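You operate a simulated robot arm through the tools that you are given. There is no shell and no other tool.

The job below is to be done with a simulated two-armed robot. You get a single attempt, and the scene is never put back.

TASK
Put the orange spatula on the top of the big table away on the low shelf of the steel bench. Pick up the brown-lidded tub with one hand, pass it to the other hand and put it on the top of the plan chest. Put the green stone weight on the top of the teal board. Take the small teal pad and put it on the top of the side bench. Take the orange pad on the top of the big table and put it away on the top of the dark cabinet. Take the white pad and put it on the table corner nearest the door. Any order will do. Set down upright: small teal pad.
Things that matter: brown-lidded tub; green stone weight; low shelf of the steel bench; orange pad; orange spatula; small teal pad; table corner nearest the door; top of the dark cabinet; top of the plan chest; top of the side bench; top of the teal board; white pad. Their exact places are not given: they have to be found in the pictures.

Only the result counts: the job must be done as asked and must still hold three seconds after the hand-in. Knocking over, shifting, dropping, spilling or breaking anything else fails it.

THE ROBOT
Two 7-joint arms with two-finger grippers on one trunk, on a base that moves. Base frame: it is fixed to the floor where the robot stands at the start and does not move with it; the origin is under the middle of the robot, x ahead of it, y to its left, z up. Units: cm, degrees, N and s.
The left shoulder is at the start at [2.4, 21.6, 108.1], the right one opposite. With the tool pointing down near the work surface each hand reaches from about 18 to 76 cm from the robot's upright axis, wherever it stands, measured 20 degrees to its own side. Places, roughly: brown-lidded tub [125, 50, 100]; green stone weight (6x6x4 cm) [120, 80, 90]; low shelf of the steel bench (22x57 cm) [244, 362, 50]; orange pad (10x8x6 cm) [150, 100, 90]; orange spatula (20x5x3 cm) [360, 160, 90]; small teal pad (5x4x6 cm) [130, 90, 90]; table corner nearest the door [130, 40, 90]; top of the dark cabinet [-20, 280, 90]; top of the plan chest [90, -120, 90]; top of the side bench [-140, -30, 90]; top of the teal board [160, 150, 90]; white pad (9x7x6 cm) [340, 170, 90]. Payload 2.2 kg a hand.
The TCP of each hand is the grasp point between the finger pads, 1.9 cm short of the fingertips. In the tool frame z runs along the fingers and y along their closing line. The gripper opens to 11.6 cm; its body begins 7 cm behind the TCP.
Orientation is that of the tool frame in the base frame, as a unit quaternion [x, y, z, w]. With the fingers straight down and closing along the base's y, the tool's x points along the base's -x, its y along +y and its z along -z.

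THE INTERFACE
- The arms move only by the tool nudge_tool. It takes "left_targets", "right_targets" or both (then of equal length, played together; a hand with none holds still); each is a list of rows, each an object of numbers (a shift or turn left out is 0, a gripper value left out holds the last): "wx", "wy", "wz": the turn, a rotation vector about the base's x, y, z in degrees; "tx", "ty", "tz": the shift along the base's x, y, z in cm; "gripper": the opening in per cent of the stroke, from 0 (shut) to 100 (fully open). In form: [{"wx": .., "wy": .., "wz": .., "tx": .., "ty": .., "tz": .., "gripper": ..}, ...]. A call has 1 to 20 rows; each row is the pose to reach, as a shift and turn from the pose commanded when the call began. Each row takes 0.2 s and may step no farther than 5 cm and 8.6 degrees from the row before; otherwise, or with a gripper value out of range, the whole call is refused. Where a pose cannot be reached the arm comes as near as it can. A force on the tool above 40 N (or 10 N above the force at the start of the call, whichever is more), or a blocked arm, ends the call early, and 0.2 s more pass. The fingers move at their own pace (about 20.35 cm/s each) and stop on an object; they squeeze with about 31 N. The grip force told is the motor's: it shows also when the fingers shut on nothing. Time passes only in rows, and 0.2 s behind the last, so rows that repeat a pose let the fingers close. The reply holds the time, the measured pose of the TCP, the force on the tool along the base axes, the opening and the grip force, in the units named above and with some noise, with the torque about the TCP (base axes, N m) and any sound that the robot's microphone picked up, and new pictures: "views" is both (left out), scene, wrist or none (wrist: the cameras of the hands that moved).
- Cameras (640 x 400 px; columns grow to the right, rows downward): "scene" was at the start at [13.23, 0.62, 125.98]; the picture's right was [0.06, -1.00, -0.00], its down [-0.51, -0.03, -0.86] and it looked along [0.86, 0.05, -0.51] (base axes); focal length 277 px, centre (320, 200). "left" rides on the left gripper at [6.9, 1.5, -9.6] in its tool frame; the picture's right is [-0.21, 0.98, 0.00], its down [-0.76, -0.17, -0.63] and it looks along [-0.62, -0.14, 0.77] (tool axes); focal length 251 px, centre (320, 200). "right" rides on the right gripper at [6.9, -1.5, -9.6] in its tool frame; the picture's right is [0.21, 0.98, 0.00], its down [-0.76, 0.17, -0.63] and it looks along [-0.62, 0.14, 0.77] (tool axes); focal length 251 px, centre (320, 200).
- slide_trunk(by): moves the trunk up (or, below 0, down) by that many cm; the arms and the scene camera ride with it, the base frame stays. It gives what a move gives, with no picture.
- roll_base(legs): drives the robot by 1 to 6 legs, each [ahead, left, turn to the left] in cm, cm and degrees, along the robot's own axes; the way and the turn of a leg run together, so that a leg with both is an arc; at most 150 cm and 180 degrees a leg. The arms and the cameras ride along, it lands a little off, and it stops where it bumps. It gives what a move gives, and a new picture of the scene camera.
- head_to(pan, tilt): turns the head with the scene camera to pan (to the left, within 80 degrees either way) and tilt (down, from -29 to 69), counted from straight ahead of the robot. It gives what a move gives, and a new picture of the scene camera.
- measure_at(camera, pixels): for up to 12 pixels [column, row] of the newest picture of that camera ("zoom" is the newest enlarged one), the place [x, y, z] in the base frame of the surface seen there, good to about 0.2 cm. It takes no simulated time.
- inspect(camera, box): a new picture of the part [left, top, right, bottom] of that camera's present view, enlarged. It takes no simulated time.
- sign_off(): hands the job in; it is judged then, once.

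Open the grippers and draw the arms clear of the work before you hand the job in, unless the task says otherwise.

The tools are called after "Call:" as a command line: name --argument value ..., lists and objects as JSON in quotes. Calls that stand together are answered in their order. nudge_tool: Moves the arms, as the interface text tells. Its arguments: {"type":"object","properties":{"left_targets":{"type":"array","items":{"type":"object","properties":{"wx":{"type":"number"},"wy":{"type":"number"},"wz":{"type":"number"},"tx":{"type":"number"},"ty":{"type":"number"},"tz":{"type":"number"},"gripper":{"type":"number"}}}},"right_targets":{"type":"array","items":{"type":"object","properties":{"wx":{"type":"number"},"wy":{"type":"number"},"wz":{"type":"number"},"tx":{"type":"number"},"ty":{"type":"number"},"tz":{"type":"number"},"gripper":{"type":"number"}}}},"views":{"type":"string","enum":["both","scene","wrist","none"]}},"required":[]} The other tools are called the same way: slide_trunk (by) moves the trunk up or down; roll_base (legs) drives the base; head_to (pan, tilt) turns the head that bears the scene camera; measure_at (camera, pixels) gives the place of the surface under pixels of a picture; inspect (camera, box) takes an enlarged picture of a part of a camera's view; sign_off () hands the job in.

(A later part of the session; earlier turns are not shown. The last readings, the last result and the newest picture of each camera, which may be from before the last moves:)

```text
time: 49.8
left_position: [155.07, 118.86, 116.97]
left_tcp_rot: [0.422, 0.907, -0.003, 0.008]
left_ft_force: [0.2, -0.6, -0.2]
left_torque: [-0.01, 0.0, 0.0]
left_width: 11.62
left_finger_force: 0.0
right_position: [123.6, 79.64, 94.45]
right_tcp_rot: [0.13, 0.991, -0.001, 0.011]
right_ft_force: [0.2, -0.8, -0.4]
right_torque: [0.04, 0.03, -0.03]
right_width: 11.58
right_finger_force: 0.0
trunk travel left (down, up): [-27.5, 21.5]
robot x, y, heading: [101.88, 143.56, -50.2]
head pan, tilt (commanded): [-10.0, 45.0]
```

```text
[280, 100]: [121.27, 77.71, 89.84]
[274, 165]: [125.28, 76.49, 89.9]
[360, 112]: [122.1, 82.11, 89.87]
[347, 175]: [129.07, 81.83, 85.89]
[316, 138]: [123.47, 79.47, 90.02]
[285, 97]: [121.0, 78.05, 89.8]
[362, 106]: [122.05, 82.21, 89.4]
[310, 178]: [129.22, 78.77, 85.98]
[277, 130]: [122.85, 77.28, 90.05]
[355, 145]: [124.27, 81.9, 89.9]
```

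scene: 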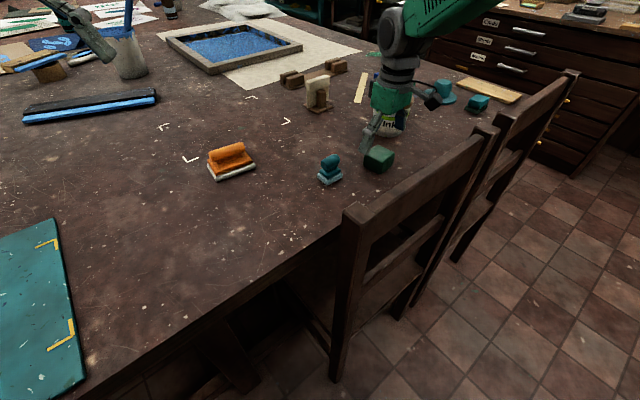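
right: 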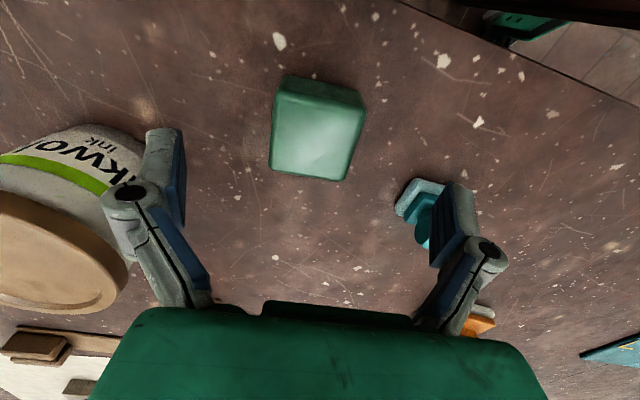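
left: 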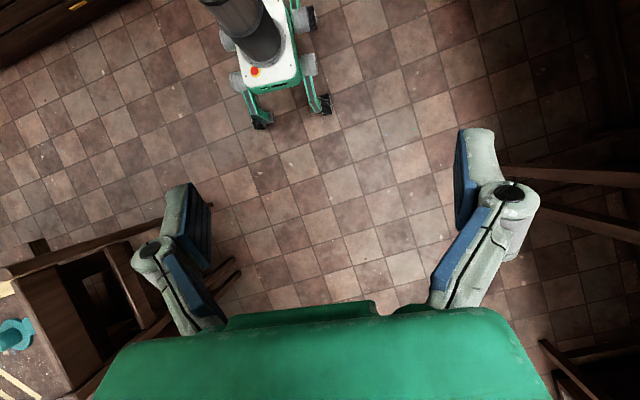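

Centred well and aligned (-15°). I narrow the fingers a bit, go down to z≈88.8 and close.

Call:
nudge_tool --right_targets '[{"gripper": 76}, {"gripper": 76}, {"tz": -3, "gripper": 76}, {"tz": -5.6, "gripper": 76}, {"tz": -5.6, "gripper": 0}, {"tz": -5.6, "gripper": 0}, {"tz": -5.6, "gripper": 0}]' --views "wrist"

```text
time: 51.4
left_position: [155.03, 118.77, 117.09]
left_tcp_rot: [0.422, 0.907, -0.004, 0.008]
left_ft_force: [0.2, 0.1, 0.3]
left_torque: [-0.03, -0.03, 0.0]
left_width: 11.6
left_finger_force: 0.0
right_position: [123.57, 79.75, 89.02]
right_tcp_rot: [0.129, 0.992, 0.0, 0.011]
right_ft_force: [0.7, -0.5, -0.5]
right_torque: [0.01, 0.03, 0.02]
right_width: 5.46
right_finger_force: 30.9
trunk travel left (down, up): [-27.5, 21.5]
robot x, y, heading: [102.09, 143.68, -49.8]
head pan, tilt (commanded): [-10.0, 45.0]
```

right: 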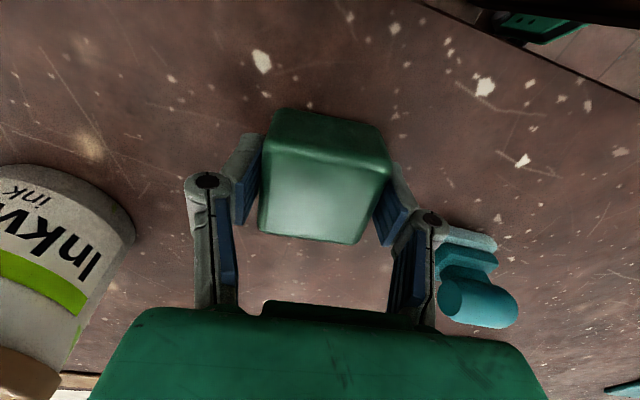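

The weight is gripped (width 5.46, 31 N). I lift it straight up.

Call:
nudge_tool --right_targets '[{"tz": 3}, {"tz": 7.5}, {"tz": 12}, {"tz": 16.5}, {"tz": 20}]' --views "both"

```text
time: 52.6
left_position: [155.15, 119.0, 117.06]
left_tcp_rot: [0.423, 0.906, -0.004, 0.009]
left_ft_force: [0.7, 0.3, 0.1]
left_torque: [0.01, -0.02, -0.01]
left_width: 11.59
left_finger_force: 0.1
right_position: [123.71, 79.82, 109.01]
right_tcp_rot: [0.13, 0.991, -0.001, 0.01]
right_ft_force: [-0.5, 0.4, -4.2]
right_torque: [-0.01, -0.02, -0.01]
right_width: 5.46
right_finger_force: 30.9
trunk travel left (down, up): [-27.5, 21.5]
robot x, y, heading: [102.16, 143.67, -50.0]
head pan, tilt (commanded): [-10.0, 45.0]
```

scene: 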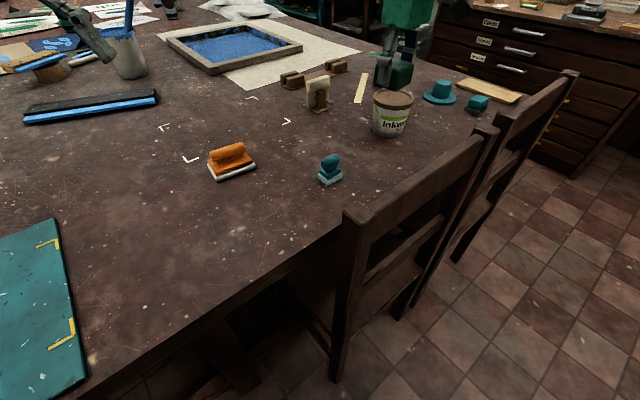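
right: 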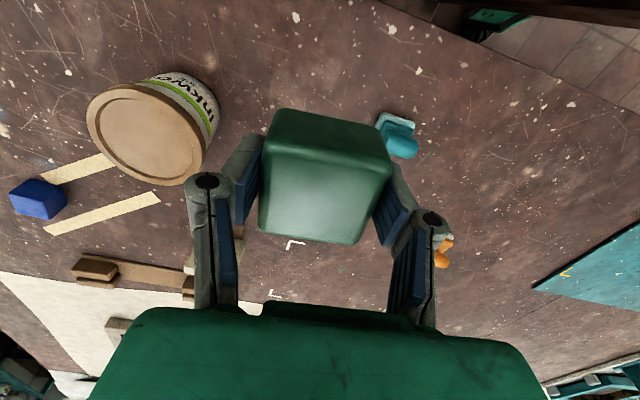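

Weight is lifted clear. I turn the base left by 70° to bring the right hand toward the teal board.

Call:
roll_base --legs '[[0, 0, 70]]'

```text
time: 56.0
left_position: [143.33, 184.96, 117.06]
left_tcp_rot: [-0.175, 0.985, 0.001, 0.009]
left_ft_force: [-0.2, 0.1, -0.1]
left_torque: [0.01, 0.0, 0.0]
left_width: 11.6
left_finger_force: 0.1
right_position: [169.54, 142.09, 108.94]
right_tcp_rot: [-0.463, 0.886, 0.005, 0.01]
right_ft_force: [0.2, 0.1, -3.5]
right_torque: [0.0, -0.01, 0.01]
right_width: 5.46
right_finger_force: 30.9
trunk travel left (down, up): [-27.5, 21.5]
robot x, y, heading: [102.33, 143.14, 20.0]
head pan, tilt (commanded): [-10.0, 45.0]
```

scene: 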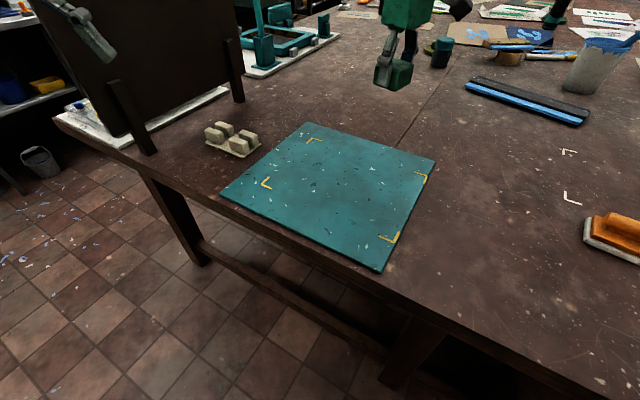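

The right hand is at [169.5,142]. I move it over the board's middle [161.5,150] and descend toward the board.

Call:
nudge_tool --right_targets '[{"tx": -3, "ty": 3}, {"tx": -6, "ty": 6}, {"tx": -8, "ty": 7.9}, {"tx": -8, "ty": 7.9, "tz": -4.5}, {"tx": -8, "ty": 7.9, "tz": -9}, {"tx": -8, "ty": 7.9, "tz": -13.5}, {"tx": -8, "ty": 7.9, "tz": -16.5}]' --views "both"

```text
time: 57.6
left_position: [142.94, 185.04, 117.35]
left_tcp_rot: [-0.175, 0.985, 0.001, 0.011]
left_ft_force: [0.0, -0.2, -0.3]
left_torque: [-0.03, 0.04, 0.02]
left_width: 11.6
left_finger_force: 0.0
right_position: [161.12, 150.09, 92.61]
right_tcp_rot: [-0.462, 0.887, 0.004, 0.011]
right_ft_force: [0.5, 0.2, -3.5]
right_torque: [-0.04, 0.04, 0.02]
right_width: 5.43
right_finger_force: 31.4
trunk travel left (down, up): [-27.5, 21.5]
robot x, y, heading: [102.41, 143.82, 20.2]
head pan, tilt (commanded): [-10.0, 45.0]
```

scene: 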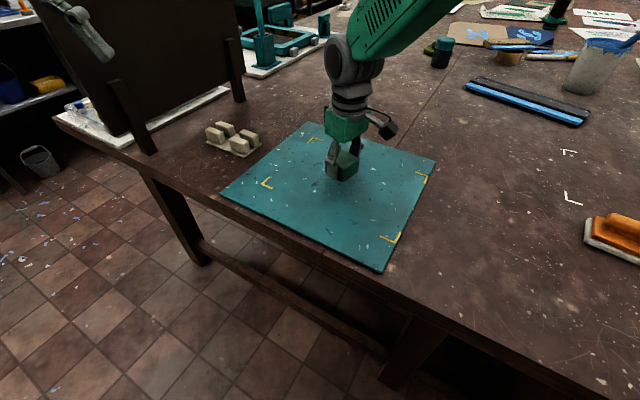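
right: 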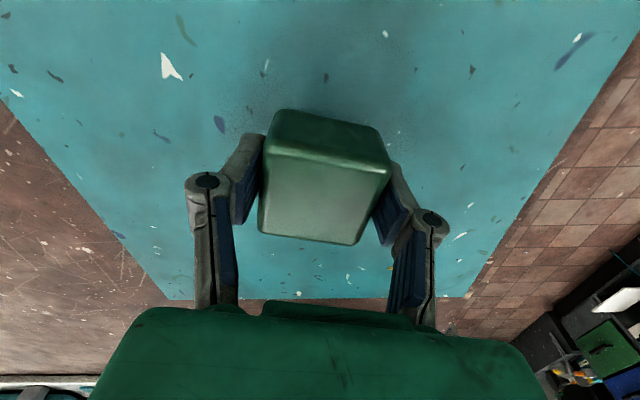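

The weight hovers ~2.8 cm over the board's middle. I lower it in small steps till contact.

Call:
nudge_tool --right_targets '[{"tz": -1.2}, {"tz": -2.2}, {"tz": -2.6}, {"tz": -2.8}, {"tz": -2.8}]' --views "none"

```text
time: 58.8
left_position: [142.89, 184.88, 117.29]
left_tcp_rot: [-0.175, 0.984, 0.002, 0.01]
left_ft_force: [-1.2, -0.8, -0.2]
left_torque: [-0.03, 0.0, 0.01]
left_width: 11.61
left_finger_force: 0.1
right_position: [161.24, 149.97, 89.84]
right_tcp_rot: [-0.463, 0.886, 0.004, 0.012]
right_ft_force: [-0.3, -1.0, -2.9]
right_torque: [-0.02, 0.03, 0.0]
right_width: 5.45
right_finger_force: 30.9
trunk travel left (down, up): [-27.5, 21.5]
robot x, y, heading: [102.46, 143.36, 20.1]
head pan, tilt (commanded): [-10.0, 45.0]
```

Force is still the weight's own pull (-2.9 N), so it is just about to touch; I lower a little more.

Call:
nudge_tool --right_targets '[{"tz": -0.2}, {"tz": -0.4}, {"tz": -0.4}]' --views "none"

```text
time: 59.6
left_position: [142.95, 184.78, 117.53]
left_tcp_rot: [-0.176, 0.984, 0.001, 0.011]
left_ft_force: [0.5, -0.4, -0.3]
left_torque: [-0.02, -0.02, -0.01]
left_width: 11.6
left_finger_force: 0.0
right_position: [161.16, 149.9, 89.7]
right_tcp_rot: [-0.463, 0.886, 0.005, 0.013]
right_ft_force: [1.1, -1.4, 10.9]
right_torque: [-0.12, 0.51, 0.05]
right_width: 5.45
right_finger_force: 31.1
trunk travel left (down, up): [-27.5, 21.5]
robot x, y, heading: [102.17, 143.74, 20.1]
head pan, tilt (commanded): [-10.0, 45.0]
```

Contact felt (+10.9 N). I open the fingers just a bit and then wide, and rise.

Call:
nudge_tool --right_targets '[{"tz": 0.1, "gripper": 60}, {"tz": 0.1, "gripper": 80}, {"tz": 0.1, "gripper": 80}, {"tz": 3, "gripper": 80}, {"tz": 7, "gripper": 80}, {"tz": 11, "gripper": 80}, {"tz": 15, "gripper": 100}, {"tz": 19, "gripper": 100}]' --views "both"

```text
time: 61.4
left_position: [142.84, 184.91, 117.36]
left_tcp_rot: [-0.176, 0.984, 0.001, 0.012]
left_ft_force: [0.0, -0.2, -0.5]
left_torque: [-0.01, 0.02, 0.0]
left_width: 11.59
left_finger_force: 0.2
right_position: [161.07, 150.1, 108.44]
right_tcp_rot: [-0.464, 0.886, 0.004, 0.011]
right_ft_force: [-0.1, 0.0, -0.8]
right_torque: [0.02, -0.01, -0.01]
right_width: 11.57
right_finger_force: 0.1
trunk travel left (down, up): [-27.5, 21.5]
robot x, y, heading: [102.26, 143.44, 20.2]
head pan, tilt (commanded): [-10.0, 45.0]
```

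scene: 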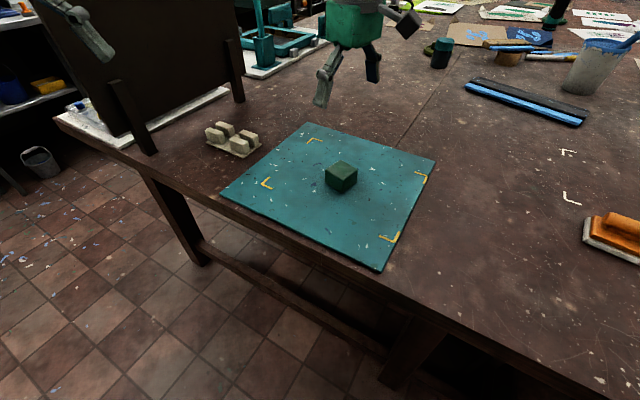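
right: 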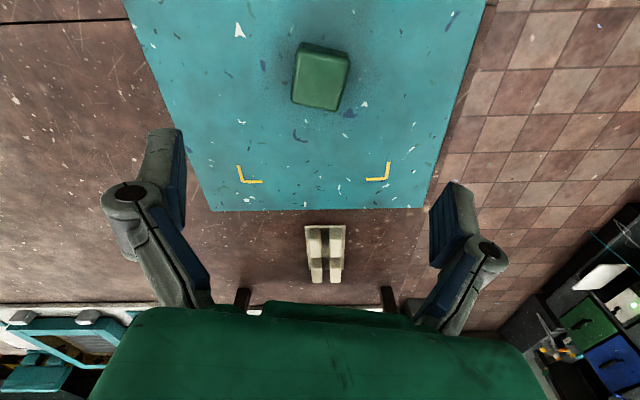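

The weight rests on the board's middle. Next I turn right so the left hand comes near the orange pad.

Call:
roll_base --legs '[[0, 0, -80]]'

Call:
head_to --pan 10 --tilt 50

```text
time: 65.3
left_position: [149.96, 110.53, 117.35]
left_tcp_rot: [0.499, 0.866, -0.006, 0.008]
left_ft_force: [0.2, -0.2, -0.6]
left_torque: [0.01, -0.01, 0.0]
left_width: 11.61
left_finger_force: 0.0
right_position: [118.74, 86.61, 108.49]
right_tcp_rot: [0.214, 0.977, -0.003, 0.011]
right_ft_force: [0.2, 0.8, 0.2]
right_torque: [0.01, 0.01, -0.04]
right_width: 11.61
right_finger_force: 0.1
trunk travel left (down, up): [-27.5, 21.5]
robot x, y, heading: [101.76, 143.28, -59.9]
head pan, tilt (commanded): [-10.0, 45.0]
```

scene: 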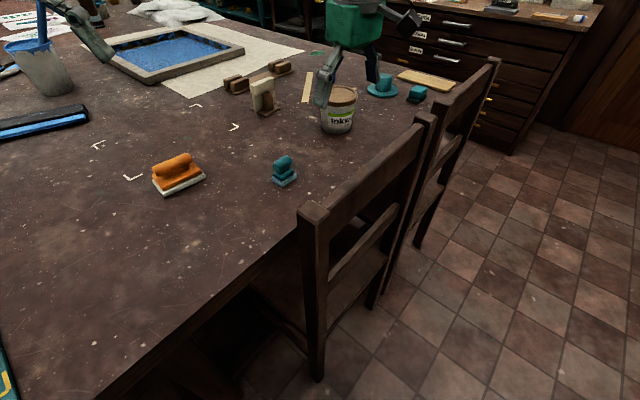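

```text
time: 66.1
left_position: [149.75, 110.99, 117.5]
left_tcp_rot: [0.499, 0.866, -0.007, 0.011]
left_ft_force: [0.4, 0.7, 0.1]
left_torque: [-0.01, 0.01, 0.02]
left_width: 11.64
left_finger_force: 0.0
right_position: [118.43, 87.0, 108.62]
right_tcp_rot: [0.215, 0.976, -0.005, 0.013]
right_ft_force: [-0.4, 0.3, -0.3]
right_torque: [-0.03, 0.0, 0.03]
right_width: 11.61
right_finger_force: 0.1
trunk travel left (down, up): [-27.5, 21.5]
robot x, y, heading: [102.13, 143.6, -59.8]
head pan, tilt (commanded): [10.0, 50.0]
```

scene: 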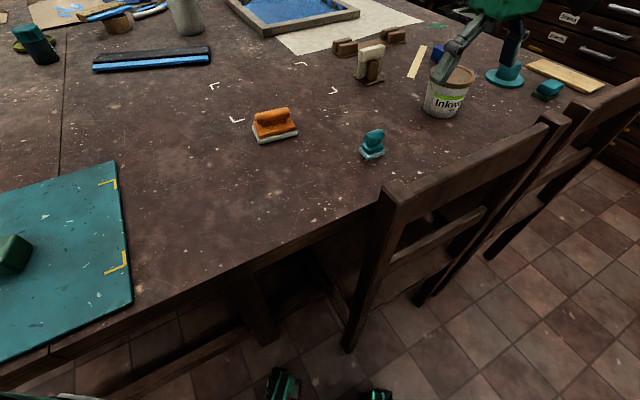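

The orange pad is at (273,125), left hand at [149.8,111,117.5]. I move the left hand above it while turning -58° so the fingers close across its handle.

Call:
nudge_tool --left_targets '[{"wz": -8, "tx": 0.5, "ty": -2, "tz": -1}, {"wz": -16, "tx": 1, "ty": -4, "tz": -2.5}, {"wz": -24, "tx": 1.5, "ty": -6, "tz": -4}, {"wz": -32, "tx": 2, "ty": -8, "tz": -5.5}, {"wz": -40, "tx": 2.5, "ty": -10, "tz": -7}, {"wz": -48, "tx": 3, "ty": -12, "tz": -9}, {"wz": -56, "tx": 3.5, "ty": -13, "tz": -11}, {"wz": -58, "tx": 3.5, "ty": -13, "tz": -13}]' --views "both"

```text
time: 67.9
left_position: [153.22, 97.72, 104.5]
left_tcp_rot: [0.857, 0.515, -0.011, 0.006]
left_ft_force: [0.0, -0.7, -0.2]
left_torque: [0.01, 0.05, -0.01]
left_width: 11.59
left_finger_force: 0.1
right_position: [118.57, 86.95, 108.7]
right_tcp_rot: [0.216, 0.976, -0.005, 0.013]
right_ft_force: [0.3, 0.9, 0.6]
right_torque: [-0.02, 0.01, -0.01]
right_width: 11.59
right_finger_force: 0.1
trunk travel left (down, up): [-27.5, 21.5]
robot x, y, heading: [101.96, 143.7, -59.7]
head pan, tilt (commanded): [10.0, 50.0]
```

scene: 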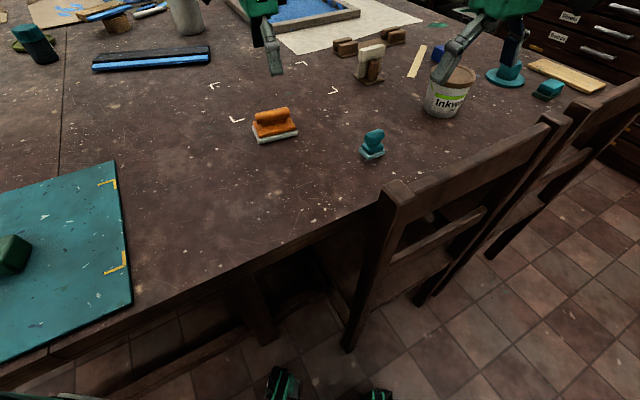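
left: 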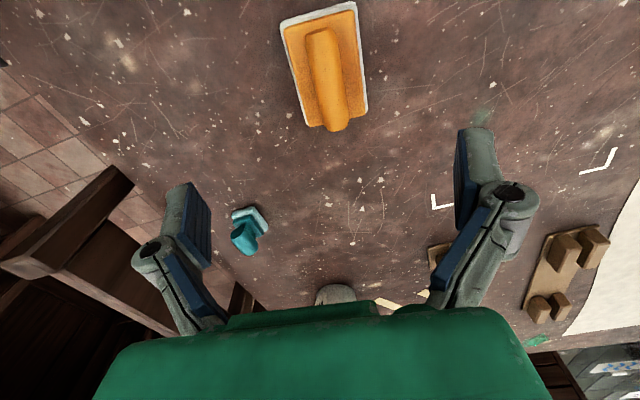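

The left wrist sees the pad at (328,65). I measure the handle's line and the pad's corners.

Call:
measure_at --camera "left" --pixels '[[320, 38], [334, 118], [327, 75], [315, 78], [340, 75], [282, 22], [352, 4], [308, 122], [366, 108], [303, 80], [355, 78]]'

```text
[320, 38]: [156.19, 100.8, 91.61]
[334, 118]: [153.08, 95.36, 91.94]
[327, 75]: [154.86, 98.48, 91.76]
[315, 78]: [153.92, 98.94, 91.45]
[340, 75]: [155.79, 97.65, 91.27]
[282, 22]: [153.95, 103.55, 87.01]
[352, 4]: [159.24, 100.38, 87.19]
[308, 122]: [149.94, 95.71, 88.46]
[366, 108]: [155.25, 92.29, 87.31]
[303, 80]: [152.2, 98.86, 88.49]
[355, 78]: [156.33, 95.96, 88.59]
```

Handle centre ≈ [154.65,98.1], plate top 88.6, handle top ~92. I centre the left hand, go down to z≈91.2 and close on the handle.

Call:
nudge_tool --left_targets '[{"tx": 1.4, "ty": 0.4, "tz": -3, "gripper": 60}, {"tx": 1.4, "ty": 0.4, "tz": -7, "gripper": 60}, {"tx": 1.4, "ty": 0.4, "tz": -10, "gripper": 60}, {"tx": 1.4, "ty": 0.4, "tz": -12, "gripper": 60}, {"tx": 1.4, "ty": 0.4, "tz": -12, "gripper": 60}]' --views "both"

```text
time: 69.1
left_position: [154.49, 98.33, 92.5]
left_tcp_rot: [0.857, 0.516, -0.012, 0.006]
left_ft_force: [-0.9, 1.1, -0.7]
left_torque: [0.0, 0.0, 0.01]
left_width: 6.94
left_finger_force: 0.0
right_position: [118.5, 86.92, 108.73]
right_tcp_rot: [0.216, 0.976, -0.005, 0.012]
right_ft_force: [-0.7, -0.1, 1.3]
right_torque: [-0.02, -0.03, 0.0]
right_width: 11.6
right_finger_force: 0.1
trunk travel left (down, up): [-27.5, 21.5]
robot x, y, heading: [102.62, 143.45, -60.1]
head pan, tilt (commanded): [10.0, 50.0]
```

scene: 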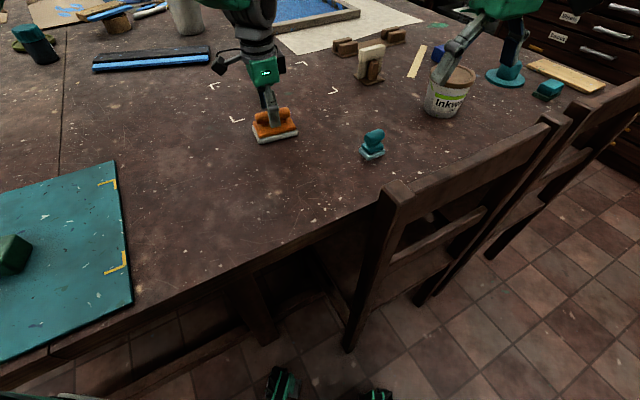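
left: 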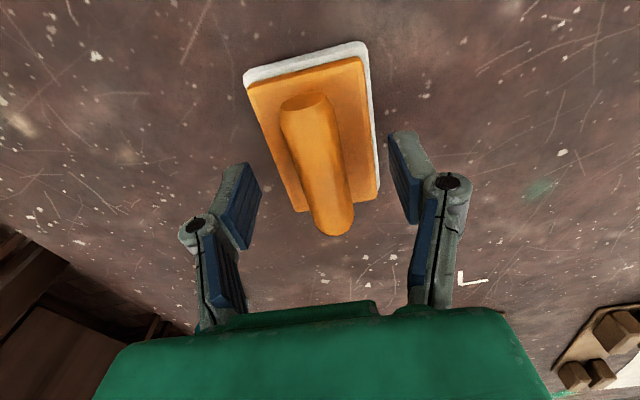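

The handle lies between the fingers (TCP at pixel (320,188)). I lower 1.3 cm and close.

Call:
nudge_tool --left_targets '[{"tz": -0.7, "gripper": 60}, {"tz": -1.3, "gripper": 60}, {"tz": -1.3, "gripper": 0}, {"tz": -1.3, "gripper": 0}, {"tz": -1.3, "gripper": 0}]' --views "wrist"

```text
time: 70.3
left_position: [154.64, 98.36, 91.3]
left_tcp_rot: [0.857, 0.516, -0.011, 0.005]
left_ft_force: [-0.1, -0.6, -0.4]
left_torque: [0.03, 0.01, 0.01]
left_width: 2.62
left_finger_force: 30.7
right_position: [118.48, 86.92, 108.7]
right_tcp_rot: [0.216, 0.976, -0.005, 0.012]
right_ft_force: [0.6, -0.1, -0.6]
right_torque: [0.0, 0.01, -0.01]
right_width: 11.61
right_finger_force: 0.1
trunk travel left (down, up): [-27.5, 21.5]
robot x, y, heading: [102.34, 143.57, -59.7]
head pan, tilt (commanded): [10.0, 50.0]
```

left: 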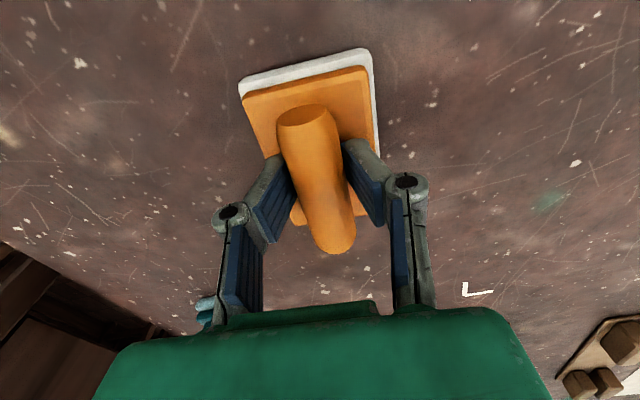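

Gripped on the handle (2.62 cm, 31 N). I lift the orange pad.

Call:
nudge_tool --left_targets '[{"tz": 2}, {"tz": 6}, {"tz": 10}, {"tz": 14}, {"tz": 18}, {"tz": 22}]' --views "both"

```text
time: 71.7
left_position: [154.51, 98.18, 113.29]
left_tcp_rot: [0.857, 0.516, -0.011, 0.005]
left_ft_force: [-0.4, 0.4, -1.0]
left_torque: [0.03, 0.0, 0.01]
left_width: 2.65
left_finger_force: 30.9
right_position: [118.52, 86.91, 108.55]
right_tcp_rot: [0.216, 0.976, -0.004, 0.012]
right_ft_force: [0.6, -0.1, 1.2]
right_torque: [0.02, -0.03, -0.01]
right_width: 11.62
right_finger_force: 0.0
trunk travel left (down, up): [-27.5, 21.5]
robot x, y, heading: [102.16, 143.6, -59.7]
head pan, tilt (commanded): [10.0, 50.0]
```

scene: 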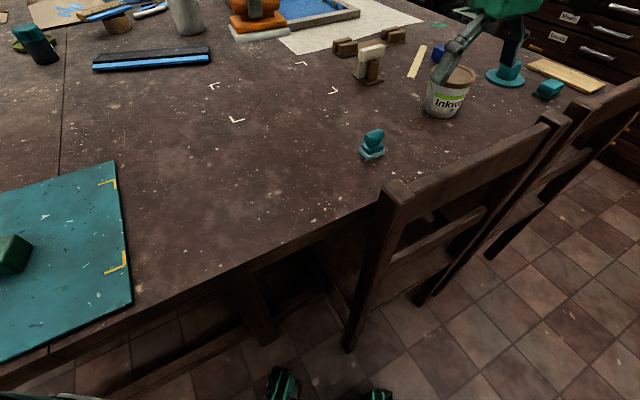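
left: 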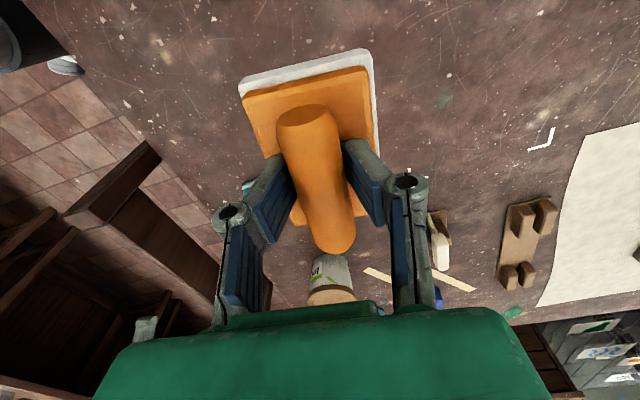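

The orange pad hangs safely in the left hand. I move the right hand over the small teal pad at about [131,89].

Call:
nudge_tool --right_targets '[{"tx": 4, "ty": 0.5, "tz": -1}, {"tx": 8, "ty": 1.2, "tz": -2}, {"tx": 12, "ty": 2, "tz": -3}, {"tx": 12.5, "ty": 2.2, "tz": -6}]' --views "wrist"

```text
time: 72.7
left_position: [154.6, 98.28, 113.15]
left_tcp_rot: [0.857, 0.516, -0.012, 0.007]
left_ft_force: [0.6, -0.8, -1.1]
left_torque: [0.01, 0.01, 0.0]
left_width: 2.62
left_finger_force: 30.8
right_position: [131.11, 89.1, 102.54]
right_tcp_rot: [0.216, 0.976, -0.004, 0.012]
right_ft_force: [0.0, -0.9, -0.1]
right_torque: [0.04, 0.0, 0.01]
right_width: 11.59
right_finger_force: 0.0
trunk travel left (down, up): [-27.5, 21.5]
robot x, y, heading: [102.05, 143.54, -59.8]
head pan, tilt (commanded): [10.0, 50.0]
```

right: 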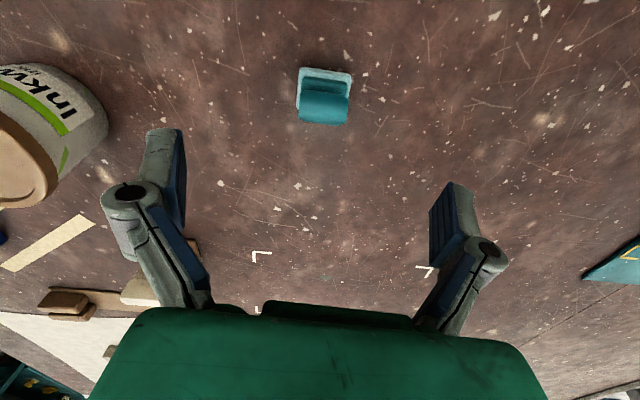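

Call:
inspect --camera "right" --box '[270, 40, 380, 140]'

Call:
measure_at --camera "right" --pixels '[[303, 105], [325, 106], [346, 108], [324, 95], [324, 118], [303, 70], [350, 76], [326, 80], [300, 80]]'

```text
4.00 times, centred on (325, 90) of right
```

zoom: 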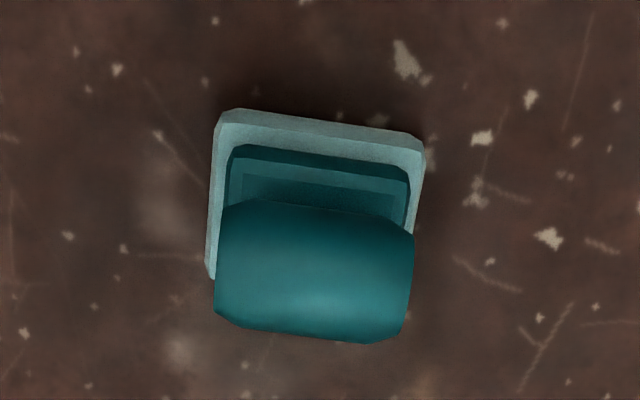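

```text
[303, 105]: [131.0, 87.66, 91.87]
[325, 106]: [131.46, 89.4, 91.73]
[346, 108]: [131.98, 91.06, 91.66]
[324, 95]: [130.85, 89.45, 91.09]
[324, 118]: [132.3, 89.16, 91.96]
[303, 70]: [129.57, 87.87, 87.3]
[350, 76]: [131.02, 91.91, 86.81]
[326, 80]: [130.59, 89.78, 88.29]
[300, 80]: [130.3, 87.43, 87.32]
```

The teal pad's handle runs at ~74°, centre ≈ [132,89.3]. I turn the right hand -81° so it closes across the handle, moving the left hand aside meanwhile.

Call:
nudge_tool --right_targets '[{"wz": -8.2}, {"wz": -16.4}, {"wz": -24.6}, {"wz": -32.8}, {"wz": -41}, {"wz": -49.2}, {"wz": -57.4}, {"wz": -65.6}, {"wz": -73.8}, {"wz": -81, "tx": 0.9, "ty": 0.2}]' --left_targets '[{"ty": 2}, {"ty": 4}, {"ty": 6}, {"ty": 8}, {"ty": 10}, {"ty": 12}, {"ty": 14}, {"ty": 14}, {"ty": 14}, {"ty": 14}]' --views "both"

```text
time: 74.9
left_position: [154.77, 112.43, 113.12]
left_tcp_rot: [0.856, 0.516, -0.011, 0.007]
left_ft_force: [0.4, 0.6, -0.1]
left_torque: [0.02, 0.0, -0.03]
left_width: 2.61
left_finger_force: 31.0
right_position: [131.4, 88.19, 102.98]
right_tcp_rot: [0.806, 0.592, -0.003, 0.007]
right_ft_force: [-0.4, 0.0, -0.6]
right_torque: [0.03, 0.04, 0.0]
right_width: 11.57
right_finger_force: 0.0
trunk travel left (down, up): [-27.5, 21.5]
robot x, y, heading: [102.42, 143.63, -59.8]
head pan, tilt (commanded): [10.0, 50.0]
```

scene: 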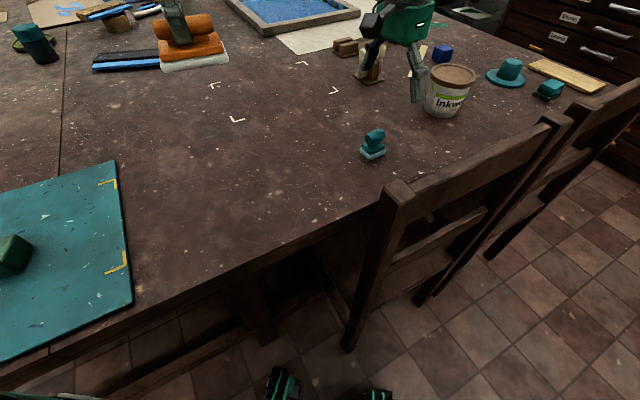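
right: 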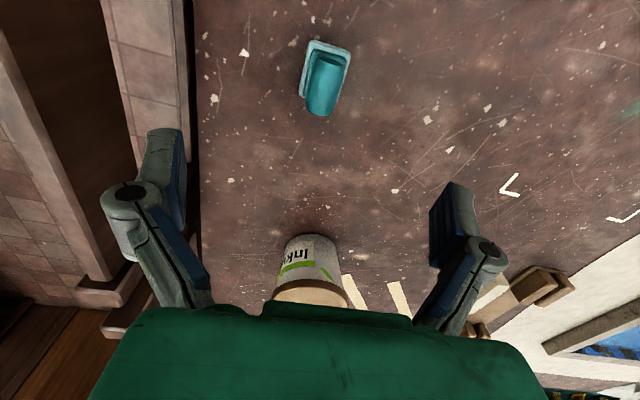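
left: 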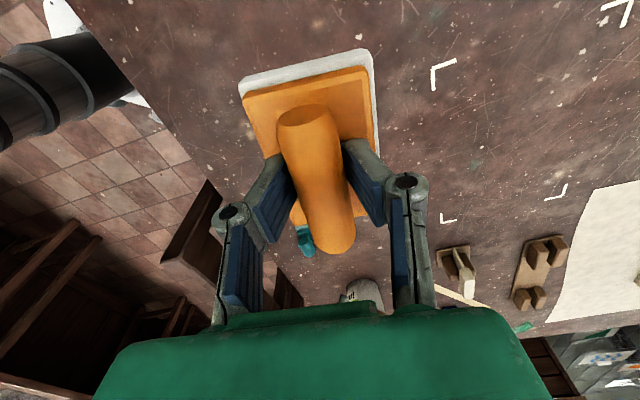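

Now the right wrist sees the teal pad at (325,78). I measure its handle again for centring.

Call:
measure_at --camera "right" --pixels '[[328, 62], [325, 85], [322, 108], [313, 85], [338, 85], [312, 42], [350, 52], [302, 92], [341, 95]]'

```text
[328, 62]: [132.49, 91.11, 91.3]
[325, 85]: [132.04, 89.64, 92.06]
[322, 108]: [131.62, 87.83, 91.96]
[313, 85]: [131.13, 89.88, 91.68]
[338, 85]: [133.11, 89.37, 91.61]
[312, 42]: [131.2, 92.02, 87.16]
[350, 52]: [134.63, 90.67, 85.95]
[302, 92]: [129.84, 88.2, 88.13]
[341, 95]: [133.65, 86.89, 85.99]
```

Handle centre is [132.05,89.45]; the hand reads [131.4,88.2]. I shift by that difference and go down to z≈94 for a check.

Call:
nudge_tool --right_targets '[{"tx": 0.6, "ty": 1.2, "gripper": 50}, {"tx": 0.6, "ty": 1.2, "tz": -4, "gripper": 50}, {"tx": 0.6, "ty": 1.2, "tz": -8.5, "gripper": 50}, {"tx": 0.6, "ty": 1.2, "tz": -8.5, "gripper": 50}]' --views "wrist"

```text
time: 75.9
left_position: [154.66, 112.59, 113.26]
left_tcp_rot: [0.857, 0.515, -0.012, 0.006]
left_ft_force: [0.5, -0.8, -0.4]
left_torque: [-0.01, 0.02, 0.0]
left_width: 2.62
left_finger_force: 31.6
right_position: [132.31, 90.16, 94.19]
right_tcp_rot: [0.801, 0.599, -0.011, 0.006]
right_ft_force: [-0.2, -0.9, 0.3]
right_torque: [-0.04, 0.04, -0.01]
right_width: 5.81
right_finger_force: 0.0
trunk travel left (down, up): [-27.5, 21.5]
robot x, y, heading: [101.96, 143.54, -59.8]
head pan, tilt (commanded): [10.0, 50.0]
```

right: 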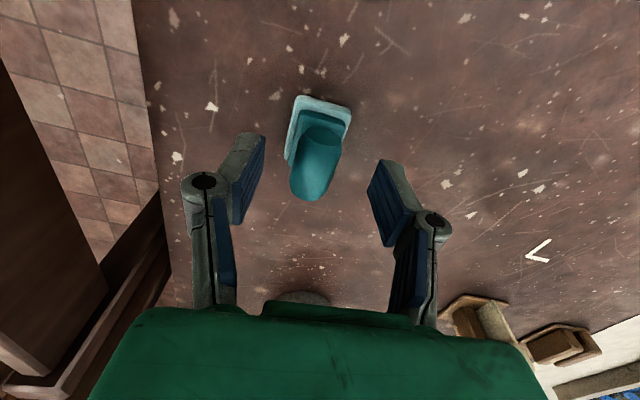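

TCP is about 0.7 cm off along the handle; I correct and lower to z≈91.1, then close.

Call:
nudge_tool --right_targets '[{"tx": -0.2, "ty": -0.7, "tz": -1, "gripper": 50}, {"tx": -0.2, "ty": -0.7, "tz": -2.2, "gripper": 50}, {"tx": -0.2, "ty": -0.7, "tz": -3.1, "gripper": 50}, {"tx": -0.2, "ty": -0.7, "tz": -3.1, "gripper": 0}, {"tx": -0.2, "ty": -0.7, "tz": -3.1, "gripper": 0}, {"tx": -0.2, "ty": -0.7, "tz": -3.1, "gripper": 0}]' --views "wrist"

```text
time: 77.3
left_position: [154.79, 112.37, 113.19]
left_tcp_rot: [0.856, 0.516, -0.012, 0.006]
left_ft_force: [0.6, -0.2, -0.2]
left_torque: [-0.02, 0.01, -0.01]
left_width: 2.62
left_finger_force: 30.9
right_position: [132.35, 89.79, 91.03]
right_tcp_rot: [0.798, 0.603, -0.013, 0.006]
right_ft_force: [0.5, -0.9, 2.8]
right_torque: [-0.04, 0.06, 0.03]
right_width: 2.6
right_finger_force: 31.2
trunk travel left (down, up): [-27.5, 21.5]
robot x, y, heading: [102.06, 143.41, -60.2]
head pan, tilt (commanded): [10.0, 50.0]
```

right: 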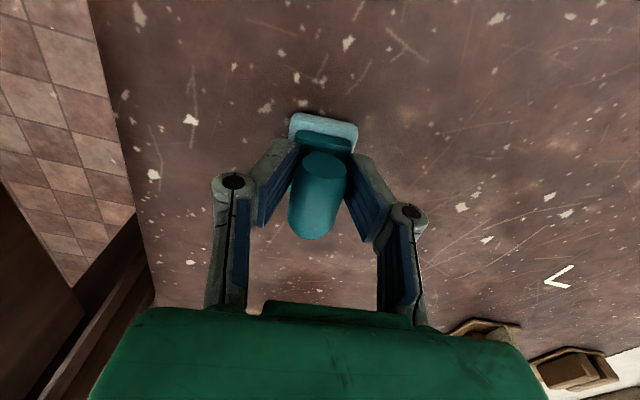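

Gripped on the handle (2.6 cm). I lift the teal pad.

Call:
nudge_tool --right_targets '[{"tz": 2}, {"tz": 6}, {"tz": 10}, {"tz": 14}, {"tz": 18}, {"tz": 21}]' --views "both"

```text
time: 78.7
left_position: [154.77, 112.42, 113.22]
left_tcp_rot: [0.857, 0.515, -0.011, 0.007]
left_ft_force: [0.3, 0.3, -0.8]
left_torque: [0.01, 0.0, -0.01]
left_width: 2.65
left_finger_force: 30.7
right_position: [131.52, 88.52, 111.67]
right_tcp_rot: [0.805, 0.594, -0.005, 0.0]
right_ft_force: [0.2, 0.5, 0.3]
right_torque: [-0.06, 0.0, -0.02]
right_width: 2.64
right_finger_force: 30.9
trunk travel left (down, up): [-27.5, 21.5]
robot x, y, heading: [102.5, 143.2, -59.7]
head pan, tilt (commanded): [10.0, 50.0]
```

scene: 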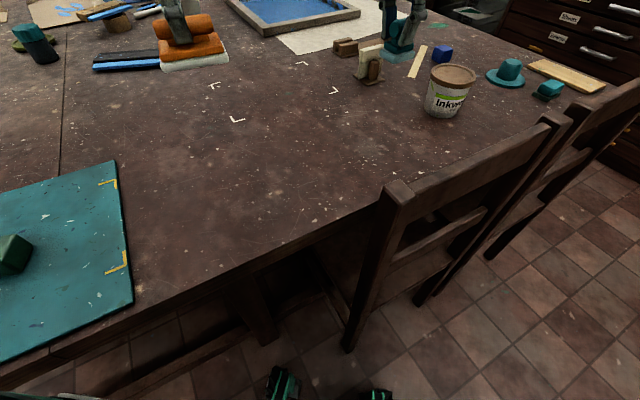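
right: 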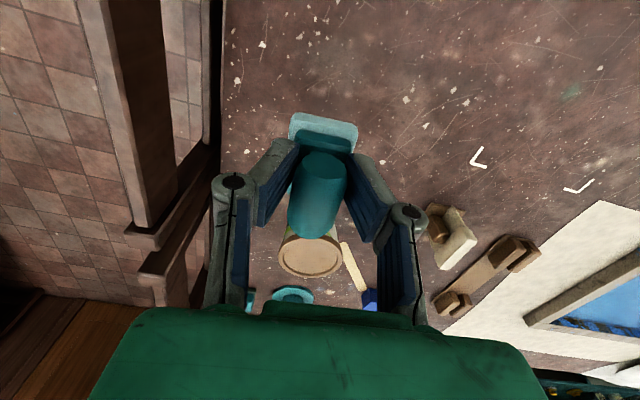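

Both pads are held. I back away from the table, turn left and drive toward the dark cabinet.

Call:
roll_base --legs '[[-23, -19, 0], [0, 0, 150], [75, 0, 0], [0, 0, 70]]'

Call:
head_to --pan 0 --tilt 35

```text
time: 93.6
left_position: [14.07, 219.03, 113.16]
left_tcp_rot: [0.778, -0.628, -0.01, -0.009]
left_ft_force: [0.7, -0.4, -0.9]
left_torque: [0.02, -0.01, 0.02]
left_width: 2.63
left_finger_force: 30.8
right_position: [16.36, 252.27, 112.51]
right_tcp_rot: [0.832, -0.554, -0.007, 0.0]
right_ft_force: [0.1, -0.3, -1.5]
right_torque: [0.03, 0.01, -0.02]
right_width: 2.59
right_finger_force: 30.8
trunk travel left (down, up): [-27.5, 21.5]
robot x, y, heading: [74.06, 229.06, 160.3]
head pan, tilt (commanded): [10.0, 50.0]
```

scene: 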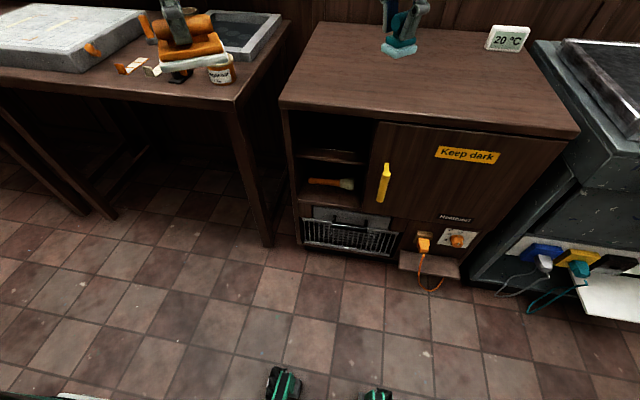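

```text
time: 94.4
left_position: [14.37, 218.94, 113.42]
left_tcp_rot: [0.778, -0.628, -0.011, -0.008]
left_ft_force: [1.0, 0.1, -1.0]
left_torque: [0.03, -0.01, 0.03]
left_width: 2.61
left_finger_force: 31.1
right_position: [16.62, 252.65, 112.81]
right_tcp_rot: [0.831, -0.557, -0.007, 0.003]
right_ft_force: [0.2, -0.4, 0.0]
right_torque: [-0.04, 0.01, 0.01]
right_width: 2.62
right_finger_force: 30.9
trunk travel left (down, up): [-27.5, 21.5]
robot x, y, heading: [74.05, 228.87, 160.0]
head pan, tilt (commanded): [0.0, 35.0]
```

scene: 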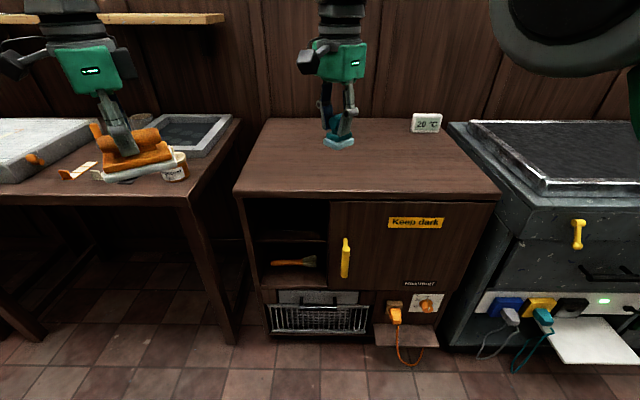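

The dark cabinet is right ahead with an empty top (thermometer at (427,122)). I measure its top.

Call:
measure_at --camera "scene" --pixels '[[238, 190], [496, 195], [270, 122], [445, 140], [365, 180], [300, 160], [427, 128], [260, 180], [340, 160], [290, 185], [320, 170], [400, 170]]'

```text
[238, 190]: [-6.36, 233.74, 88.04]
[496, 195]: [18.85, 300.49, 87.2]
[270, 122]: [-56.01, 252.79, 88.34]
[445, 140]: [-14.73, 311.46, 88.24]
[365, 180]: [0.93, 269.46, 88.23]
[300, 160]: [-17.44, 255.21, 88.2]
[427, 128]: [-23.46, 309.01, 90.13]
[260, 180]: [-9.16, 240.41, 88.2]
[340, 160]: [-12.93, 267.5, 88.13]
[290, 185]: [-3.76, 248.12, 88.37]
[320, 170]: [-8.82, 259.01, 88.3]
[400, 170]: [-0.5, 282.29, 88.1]
```

I check how far the orange cord and ledge at the cabinet's foot stick out before driving closer.

Call:
measure_at --camera "scene" --pixels '[[398, 348], [430, 346], [405, 352], [420, 340], [270, 330], [365, 330], [440, 325], [350, 375], [420, 375], [395, 315]]'

```text
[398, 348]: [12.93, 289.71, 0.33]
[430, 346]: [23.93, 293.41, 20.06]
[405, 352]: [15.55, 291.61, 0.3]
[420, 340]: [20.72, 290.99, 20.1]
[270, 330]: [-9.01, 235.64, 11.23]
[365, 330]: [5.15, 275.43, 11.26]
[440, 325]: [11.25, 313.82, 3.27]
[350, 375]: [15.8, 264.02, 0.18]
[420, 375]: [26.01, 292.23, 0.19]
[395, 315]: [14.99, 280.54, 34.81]
```

The ledge sticks out only ~6 cm. I drive ahead 31 and right 20 so the left hand hangs over the cabinet.

Call:
roll_base --legs '[[31, -20, 0]]'

```text
time: 96.7
left_position: [-8.24, 247.63, 113.34]
left_tcp_rot: [0.779, -0.627, -0.012, -0.01]
left_ft_force: [-0.3, -0.1, -1.2]
left_torque: [0.02, -0.06, 0.01]
left_width: 2.61
left_finger_force: 31.6
right_position: [-6.05, 281.27, 112.83]
right_tcp_rot: [0.832, -0.555, -0.007, 0.001]
right_ft_force: [-0.1, 0.3, 0.1]
right_torque: [0.02, -0.03, 0.02]
right_width: 2.6
right_finger_force: 31.0
trunk travel left (down, up): [-27.5, 21.5]
robot x, y, heading: [52.05, 257.94, 160.1]
head pan, tilt (commanded): [0.0, 35.0]
```

scene: 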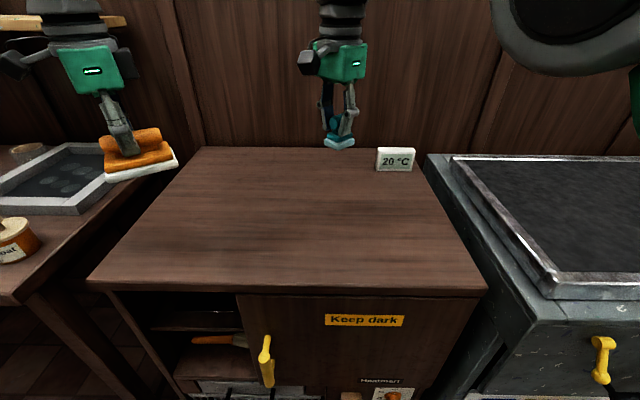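

The cabinet top is free. I move the left hand to ≈[-13,257] and lower it to a few cm above the top.

Call:
nudge_tool --left_targets '[{"tx": -2, "ty": 4}, {"tx": -4, "ty": 8}, {"tx": -4.8, "ty": 9.4, "tz": -3}, {"tx": -4.8, "ty": 9.4, "tz": -7}, {"tx": -4.8, "ty": 9.4, "tz": -11}, {"tx": -4.8, "ty": 9.4, "tz": -15}, {"tx": -4.8, "ty": 9.4, "tz": -17.5}]' --views "both"

```text
time: 98.3
left_position: [-12.62, 257.57, 95.92]
left_tcp_rot: [0.779, -0.627, -0.013, -0.008]
left_ft_force: [0.4, 0.1, -0.7]
left_torque: [0.03, -0.01, 0.0]
left_width: 2.65
left_finger_force: 31.1
right_position: [-5.67, 281.88, 113.09]
right_tcp_rot: [0.83, -0.558, -0.008, 0.006]
right_ft_force: [-0.4, -0.4, -0.7]
right_torque: [0.01, -0.04, 0.01]
right_width: 2.62
right_finger_force: 31.1
trunk travel left (down, up): [-27.5, 21.5]
robot x, y, heading: [51.99, 257.76, 160.0]
head pan, tilt (commanded): [0.0, 35.0]
```

scene: 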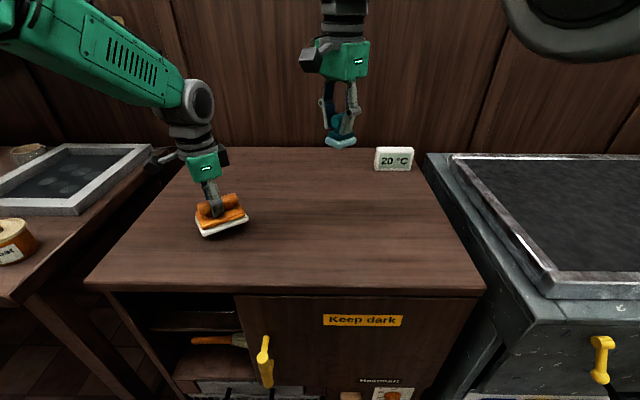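
left: 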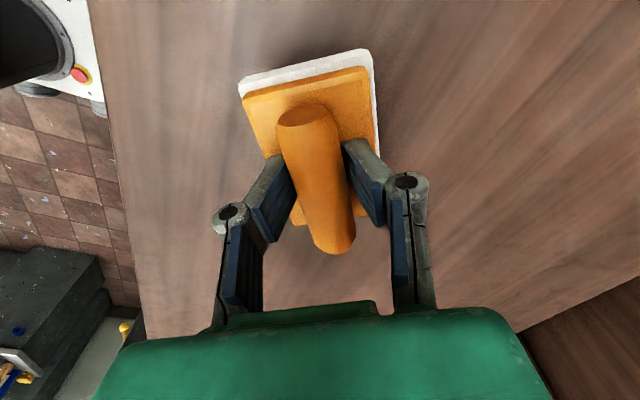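

The pad hovers ~2.7 cm above the top. I lower until contact.

Call:
nudge_tool --left_targets '[{"tz": -1}, {"tz": -2}, {"tz": -2.5}, {"tz": -2.8}, {"tz": -3.0}]' --views "scene"

```text
time: 99.5
left_position: [-12.51, 257.62, 93.31]
left_tcp_rot: [0.779, -0.627, -0.013, -0.006]
left_ft_force: [0.5, -0.2, 4.9]
left_torque: [-0.12, -0.2, -0.03]
left_width: 2.63
left_finger_force: 31.6
right_position: [-5.62, 282.0, 113.37]
right_tcp_rot: [0.83, -0.557, -0.01, 0.006]
right_ft_force: [-0.1, -0.4, -0.4]
right_torque: [0.02, 0.0, 0.01]
right_width: 2.61
right_finger_force: 30.5
trunk travel left (down, up): [-27.5, 21.5]
robot x, y, heading: [51.81, 258.05, 159.9]
head pan, tilt (commanded): [0.0, 35.0]
```

scene: 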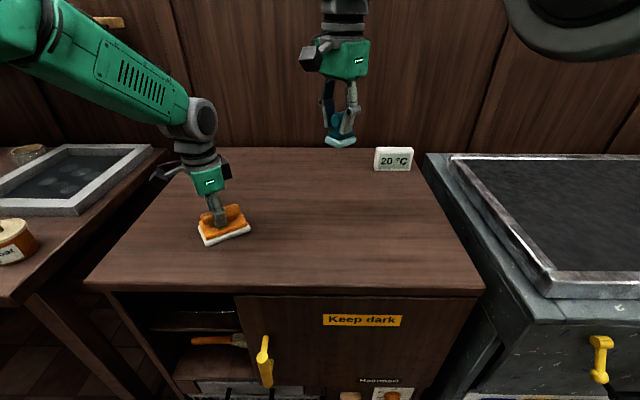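

Contact (≈5 N). I press slightly less, open and rise.

Call:
nudge_tool --left_targets '[{"tz": 0.0, "gripper": 40}, {"tz": 0.0, "gripper": 50}, {"tz": 0.3, "gripper": 50}, {"tz": 3, "gripper": 50}, {"tz": 7, "gripper": 60}, {"tz": 11, "gripper": 80}, {"tz": 15, "gripper": 100}, {"tz": 19, "gripper": 100}]' --views "both"

```text
time: 101.3
left_position: [-12.49, 257.37, 112.19]
left_tcp_rot: [0.779, -0.627, -0.013, -0.006]
left_ft_force: [0.9, 0.4, 0.9]
left_torque: [0.0, 0.0, 0.01]
left_width: 11.58
left_finger_force: 0.1
right_position: [-5.49, 282.07, 113.24]
right_tcp_rot: [0.83, -0.558, -0.009, 0.007]
right_ft_force: [0.6, -0.2, -0.6]
right_torque: [0.02, -0.01, 0.0]
right_width: 2.61
right_finger_force: 31.3
trunk travel left (down, up): [-27.5, 21.5]
robot x, y, heading: [52.15, 258.34, 160.1]
head pan, tilt (commanded): [0.0, 35.0]
```

scene: 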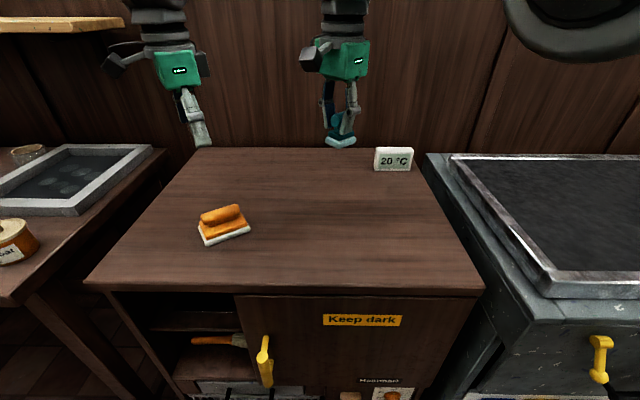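
left: 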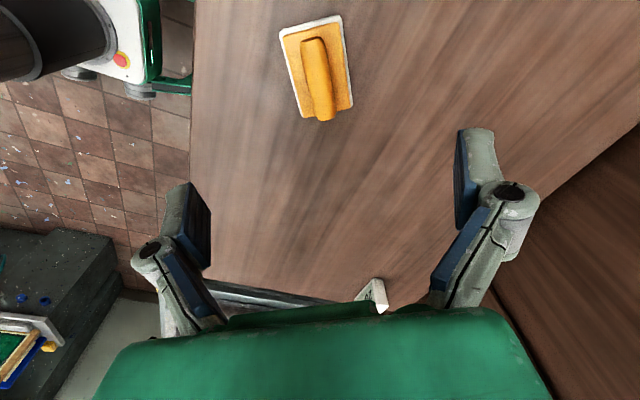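

The orange pad sits on the dark cabinet. I raise the trunk, back off, turn along the wall and drive to the side bench with the teal pad.

Call:
slide_trunk --by 20

Call:
roll_base --legs '[[-28, 0, 0], [0, 0, 90], [146, 0, 0], [140, 0, 0]]'

```text
time: 103.5
left_position: [-12.75, 257.36, 132.04]
left_tcp_rot: [0.779, -0.627, -0.012, -0.006]
left_ft_force: [0.5, -0.7, -0.3]
left_torque: [-0.04, 0.03, -0.01]
left_width: 11.57
left_finger_force: 0.1
right_position: [-5.65, 281.96, 133.14]
right_tcp_rot: [0.83, -0.558, -0.009, 0.007]
right_ft_force: [-0.8, 0.1, -0.3]
right_torque: [0.02, 0.01, 0.0]
right_width: 2.61
right_finger_force: 31.0
trunk travel left (down, up): [-47.5, 1.5]
robot x, y, heading: [51.34, 258.2, 160.2]
head pan, tilt (commanded): [0.0, 35.0]
```

```text
time: 122.7
left_position: [-18.18, -85.5, 132.19]
left_tcp_rot: [0.994, 0.106, -0.014, 0.005]
left_ft_force: [-0.5, 1.0, -0.4]
left_torque: [0.01, 0.02, -0.02]
left_width: 11.58
left_finger_force: 0.0
right_position: [-42.57, -78.4, 133.56]
right_tcp_rot: [0.982, 0.191, -0.001, 0.012]
right_ft_force: [0.1, 0.0, -0.2]
right_torque: [-0.01, 0.0, 0.04]
right_width: 2.58
right_finger_force: 30.9
trunk travel left (down, up): [-47.5, 1.5]
robot x, y, heading: [-18.55, -21.03, -109.9]
head pan, tilt (commanded): [0.0, 35.0]
```

scene: 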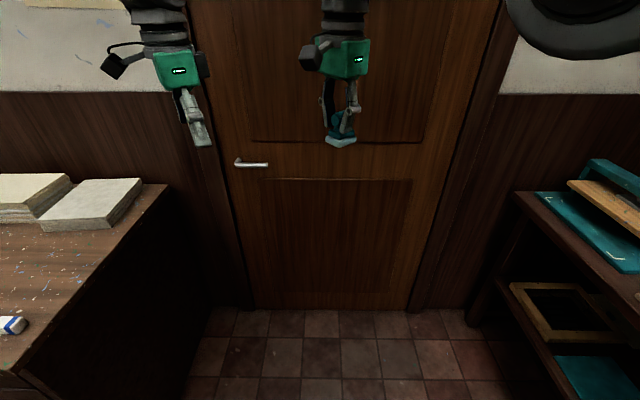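

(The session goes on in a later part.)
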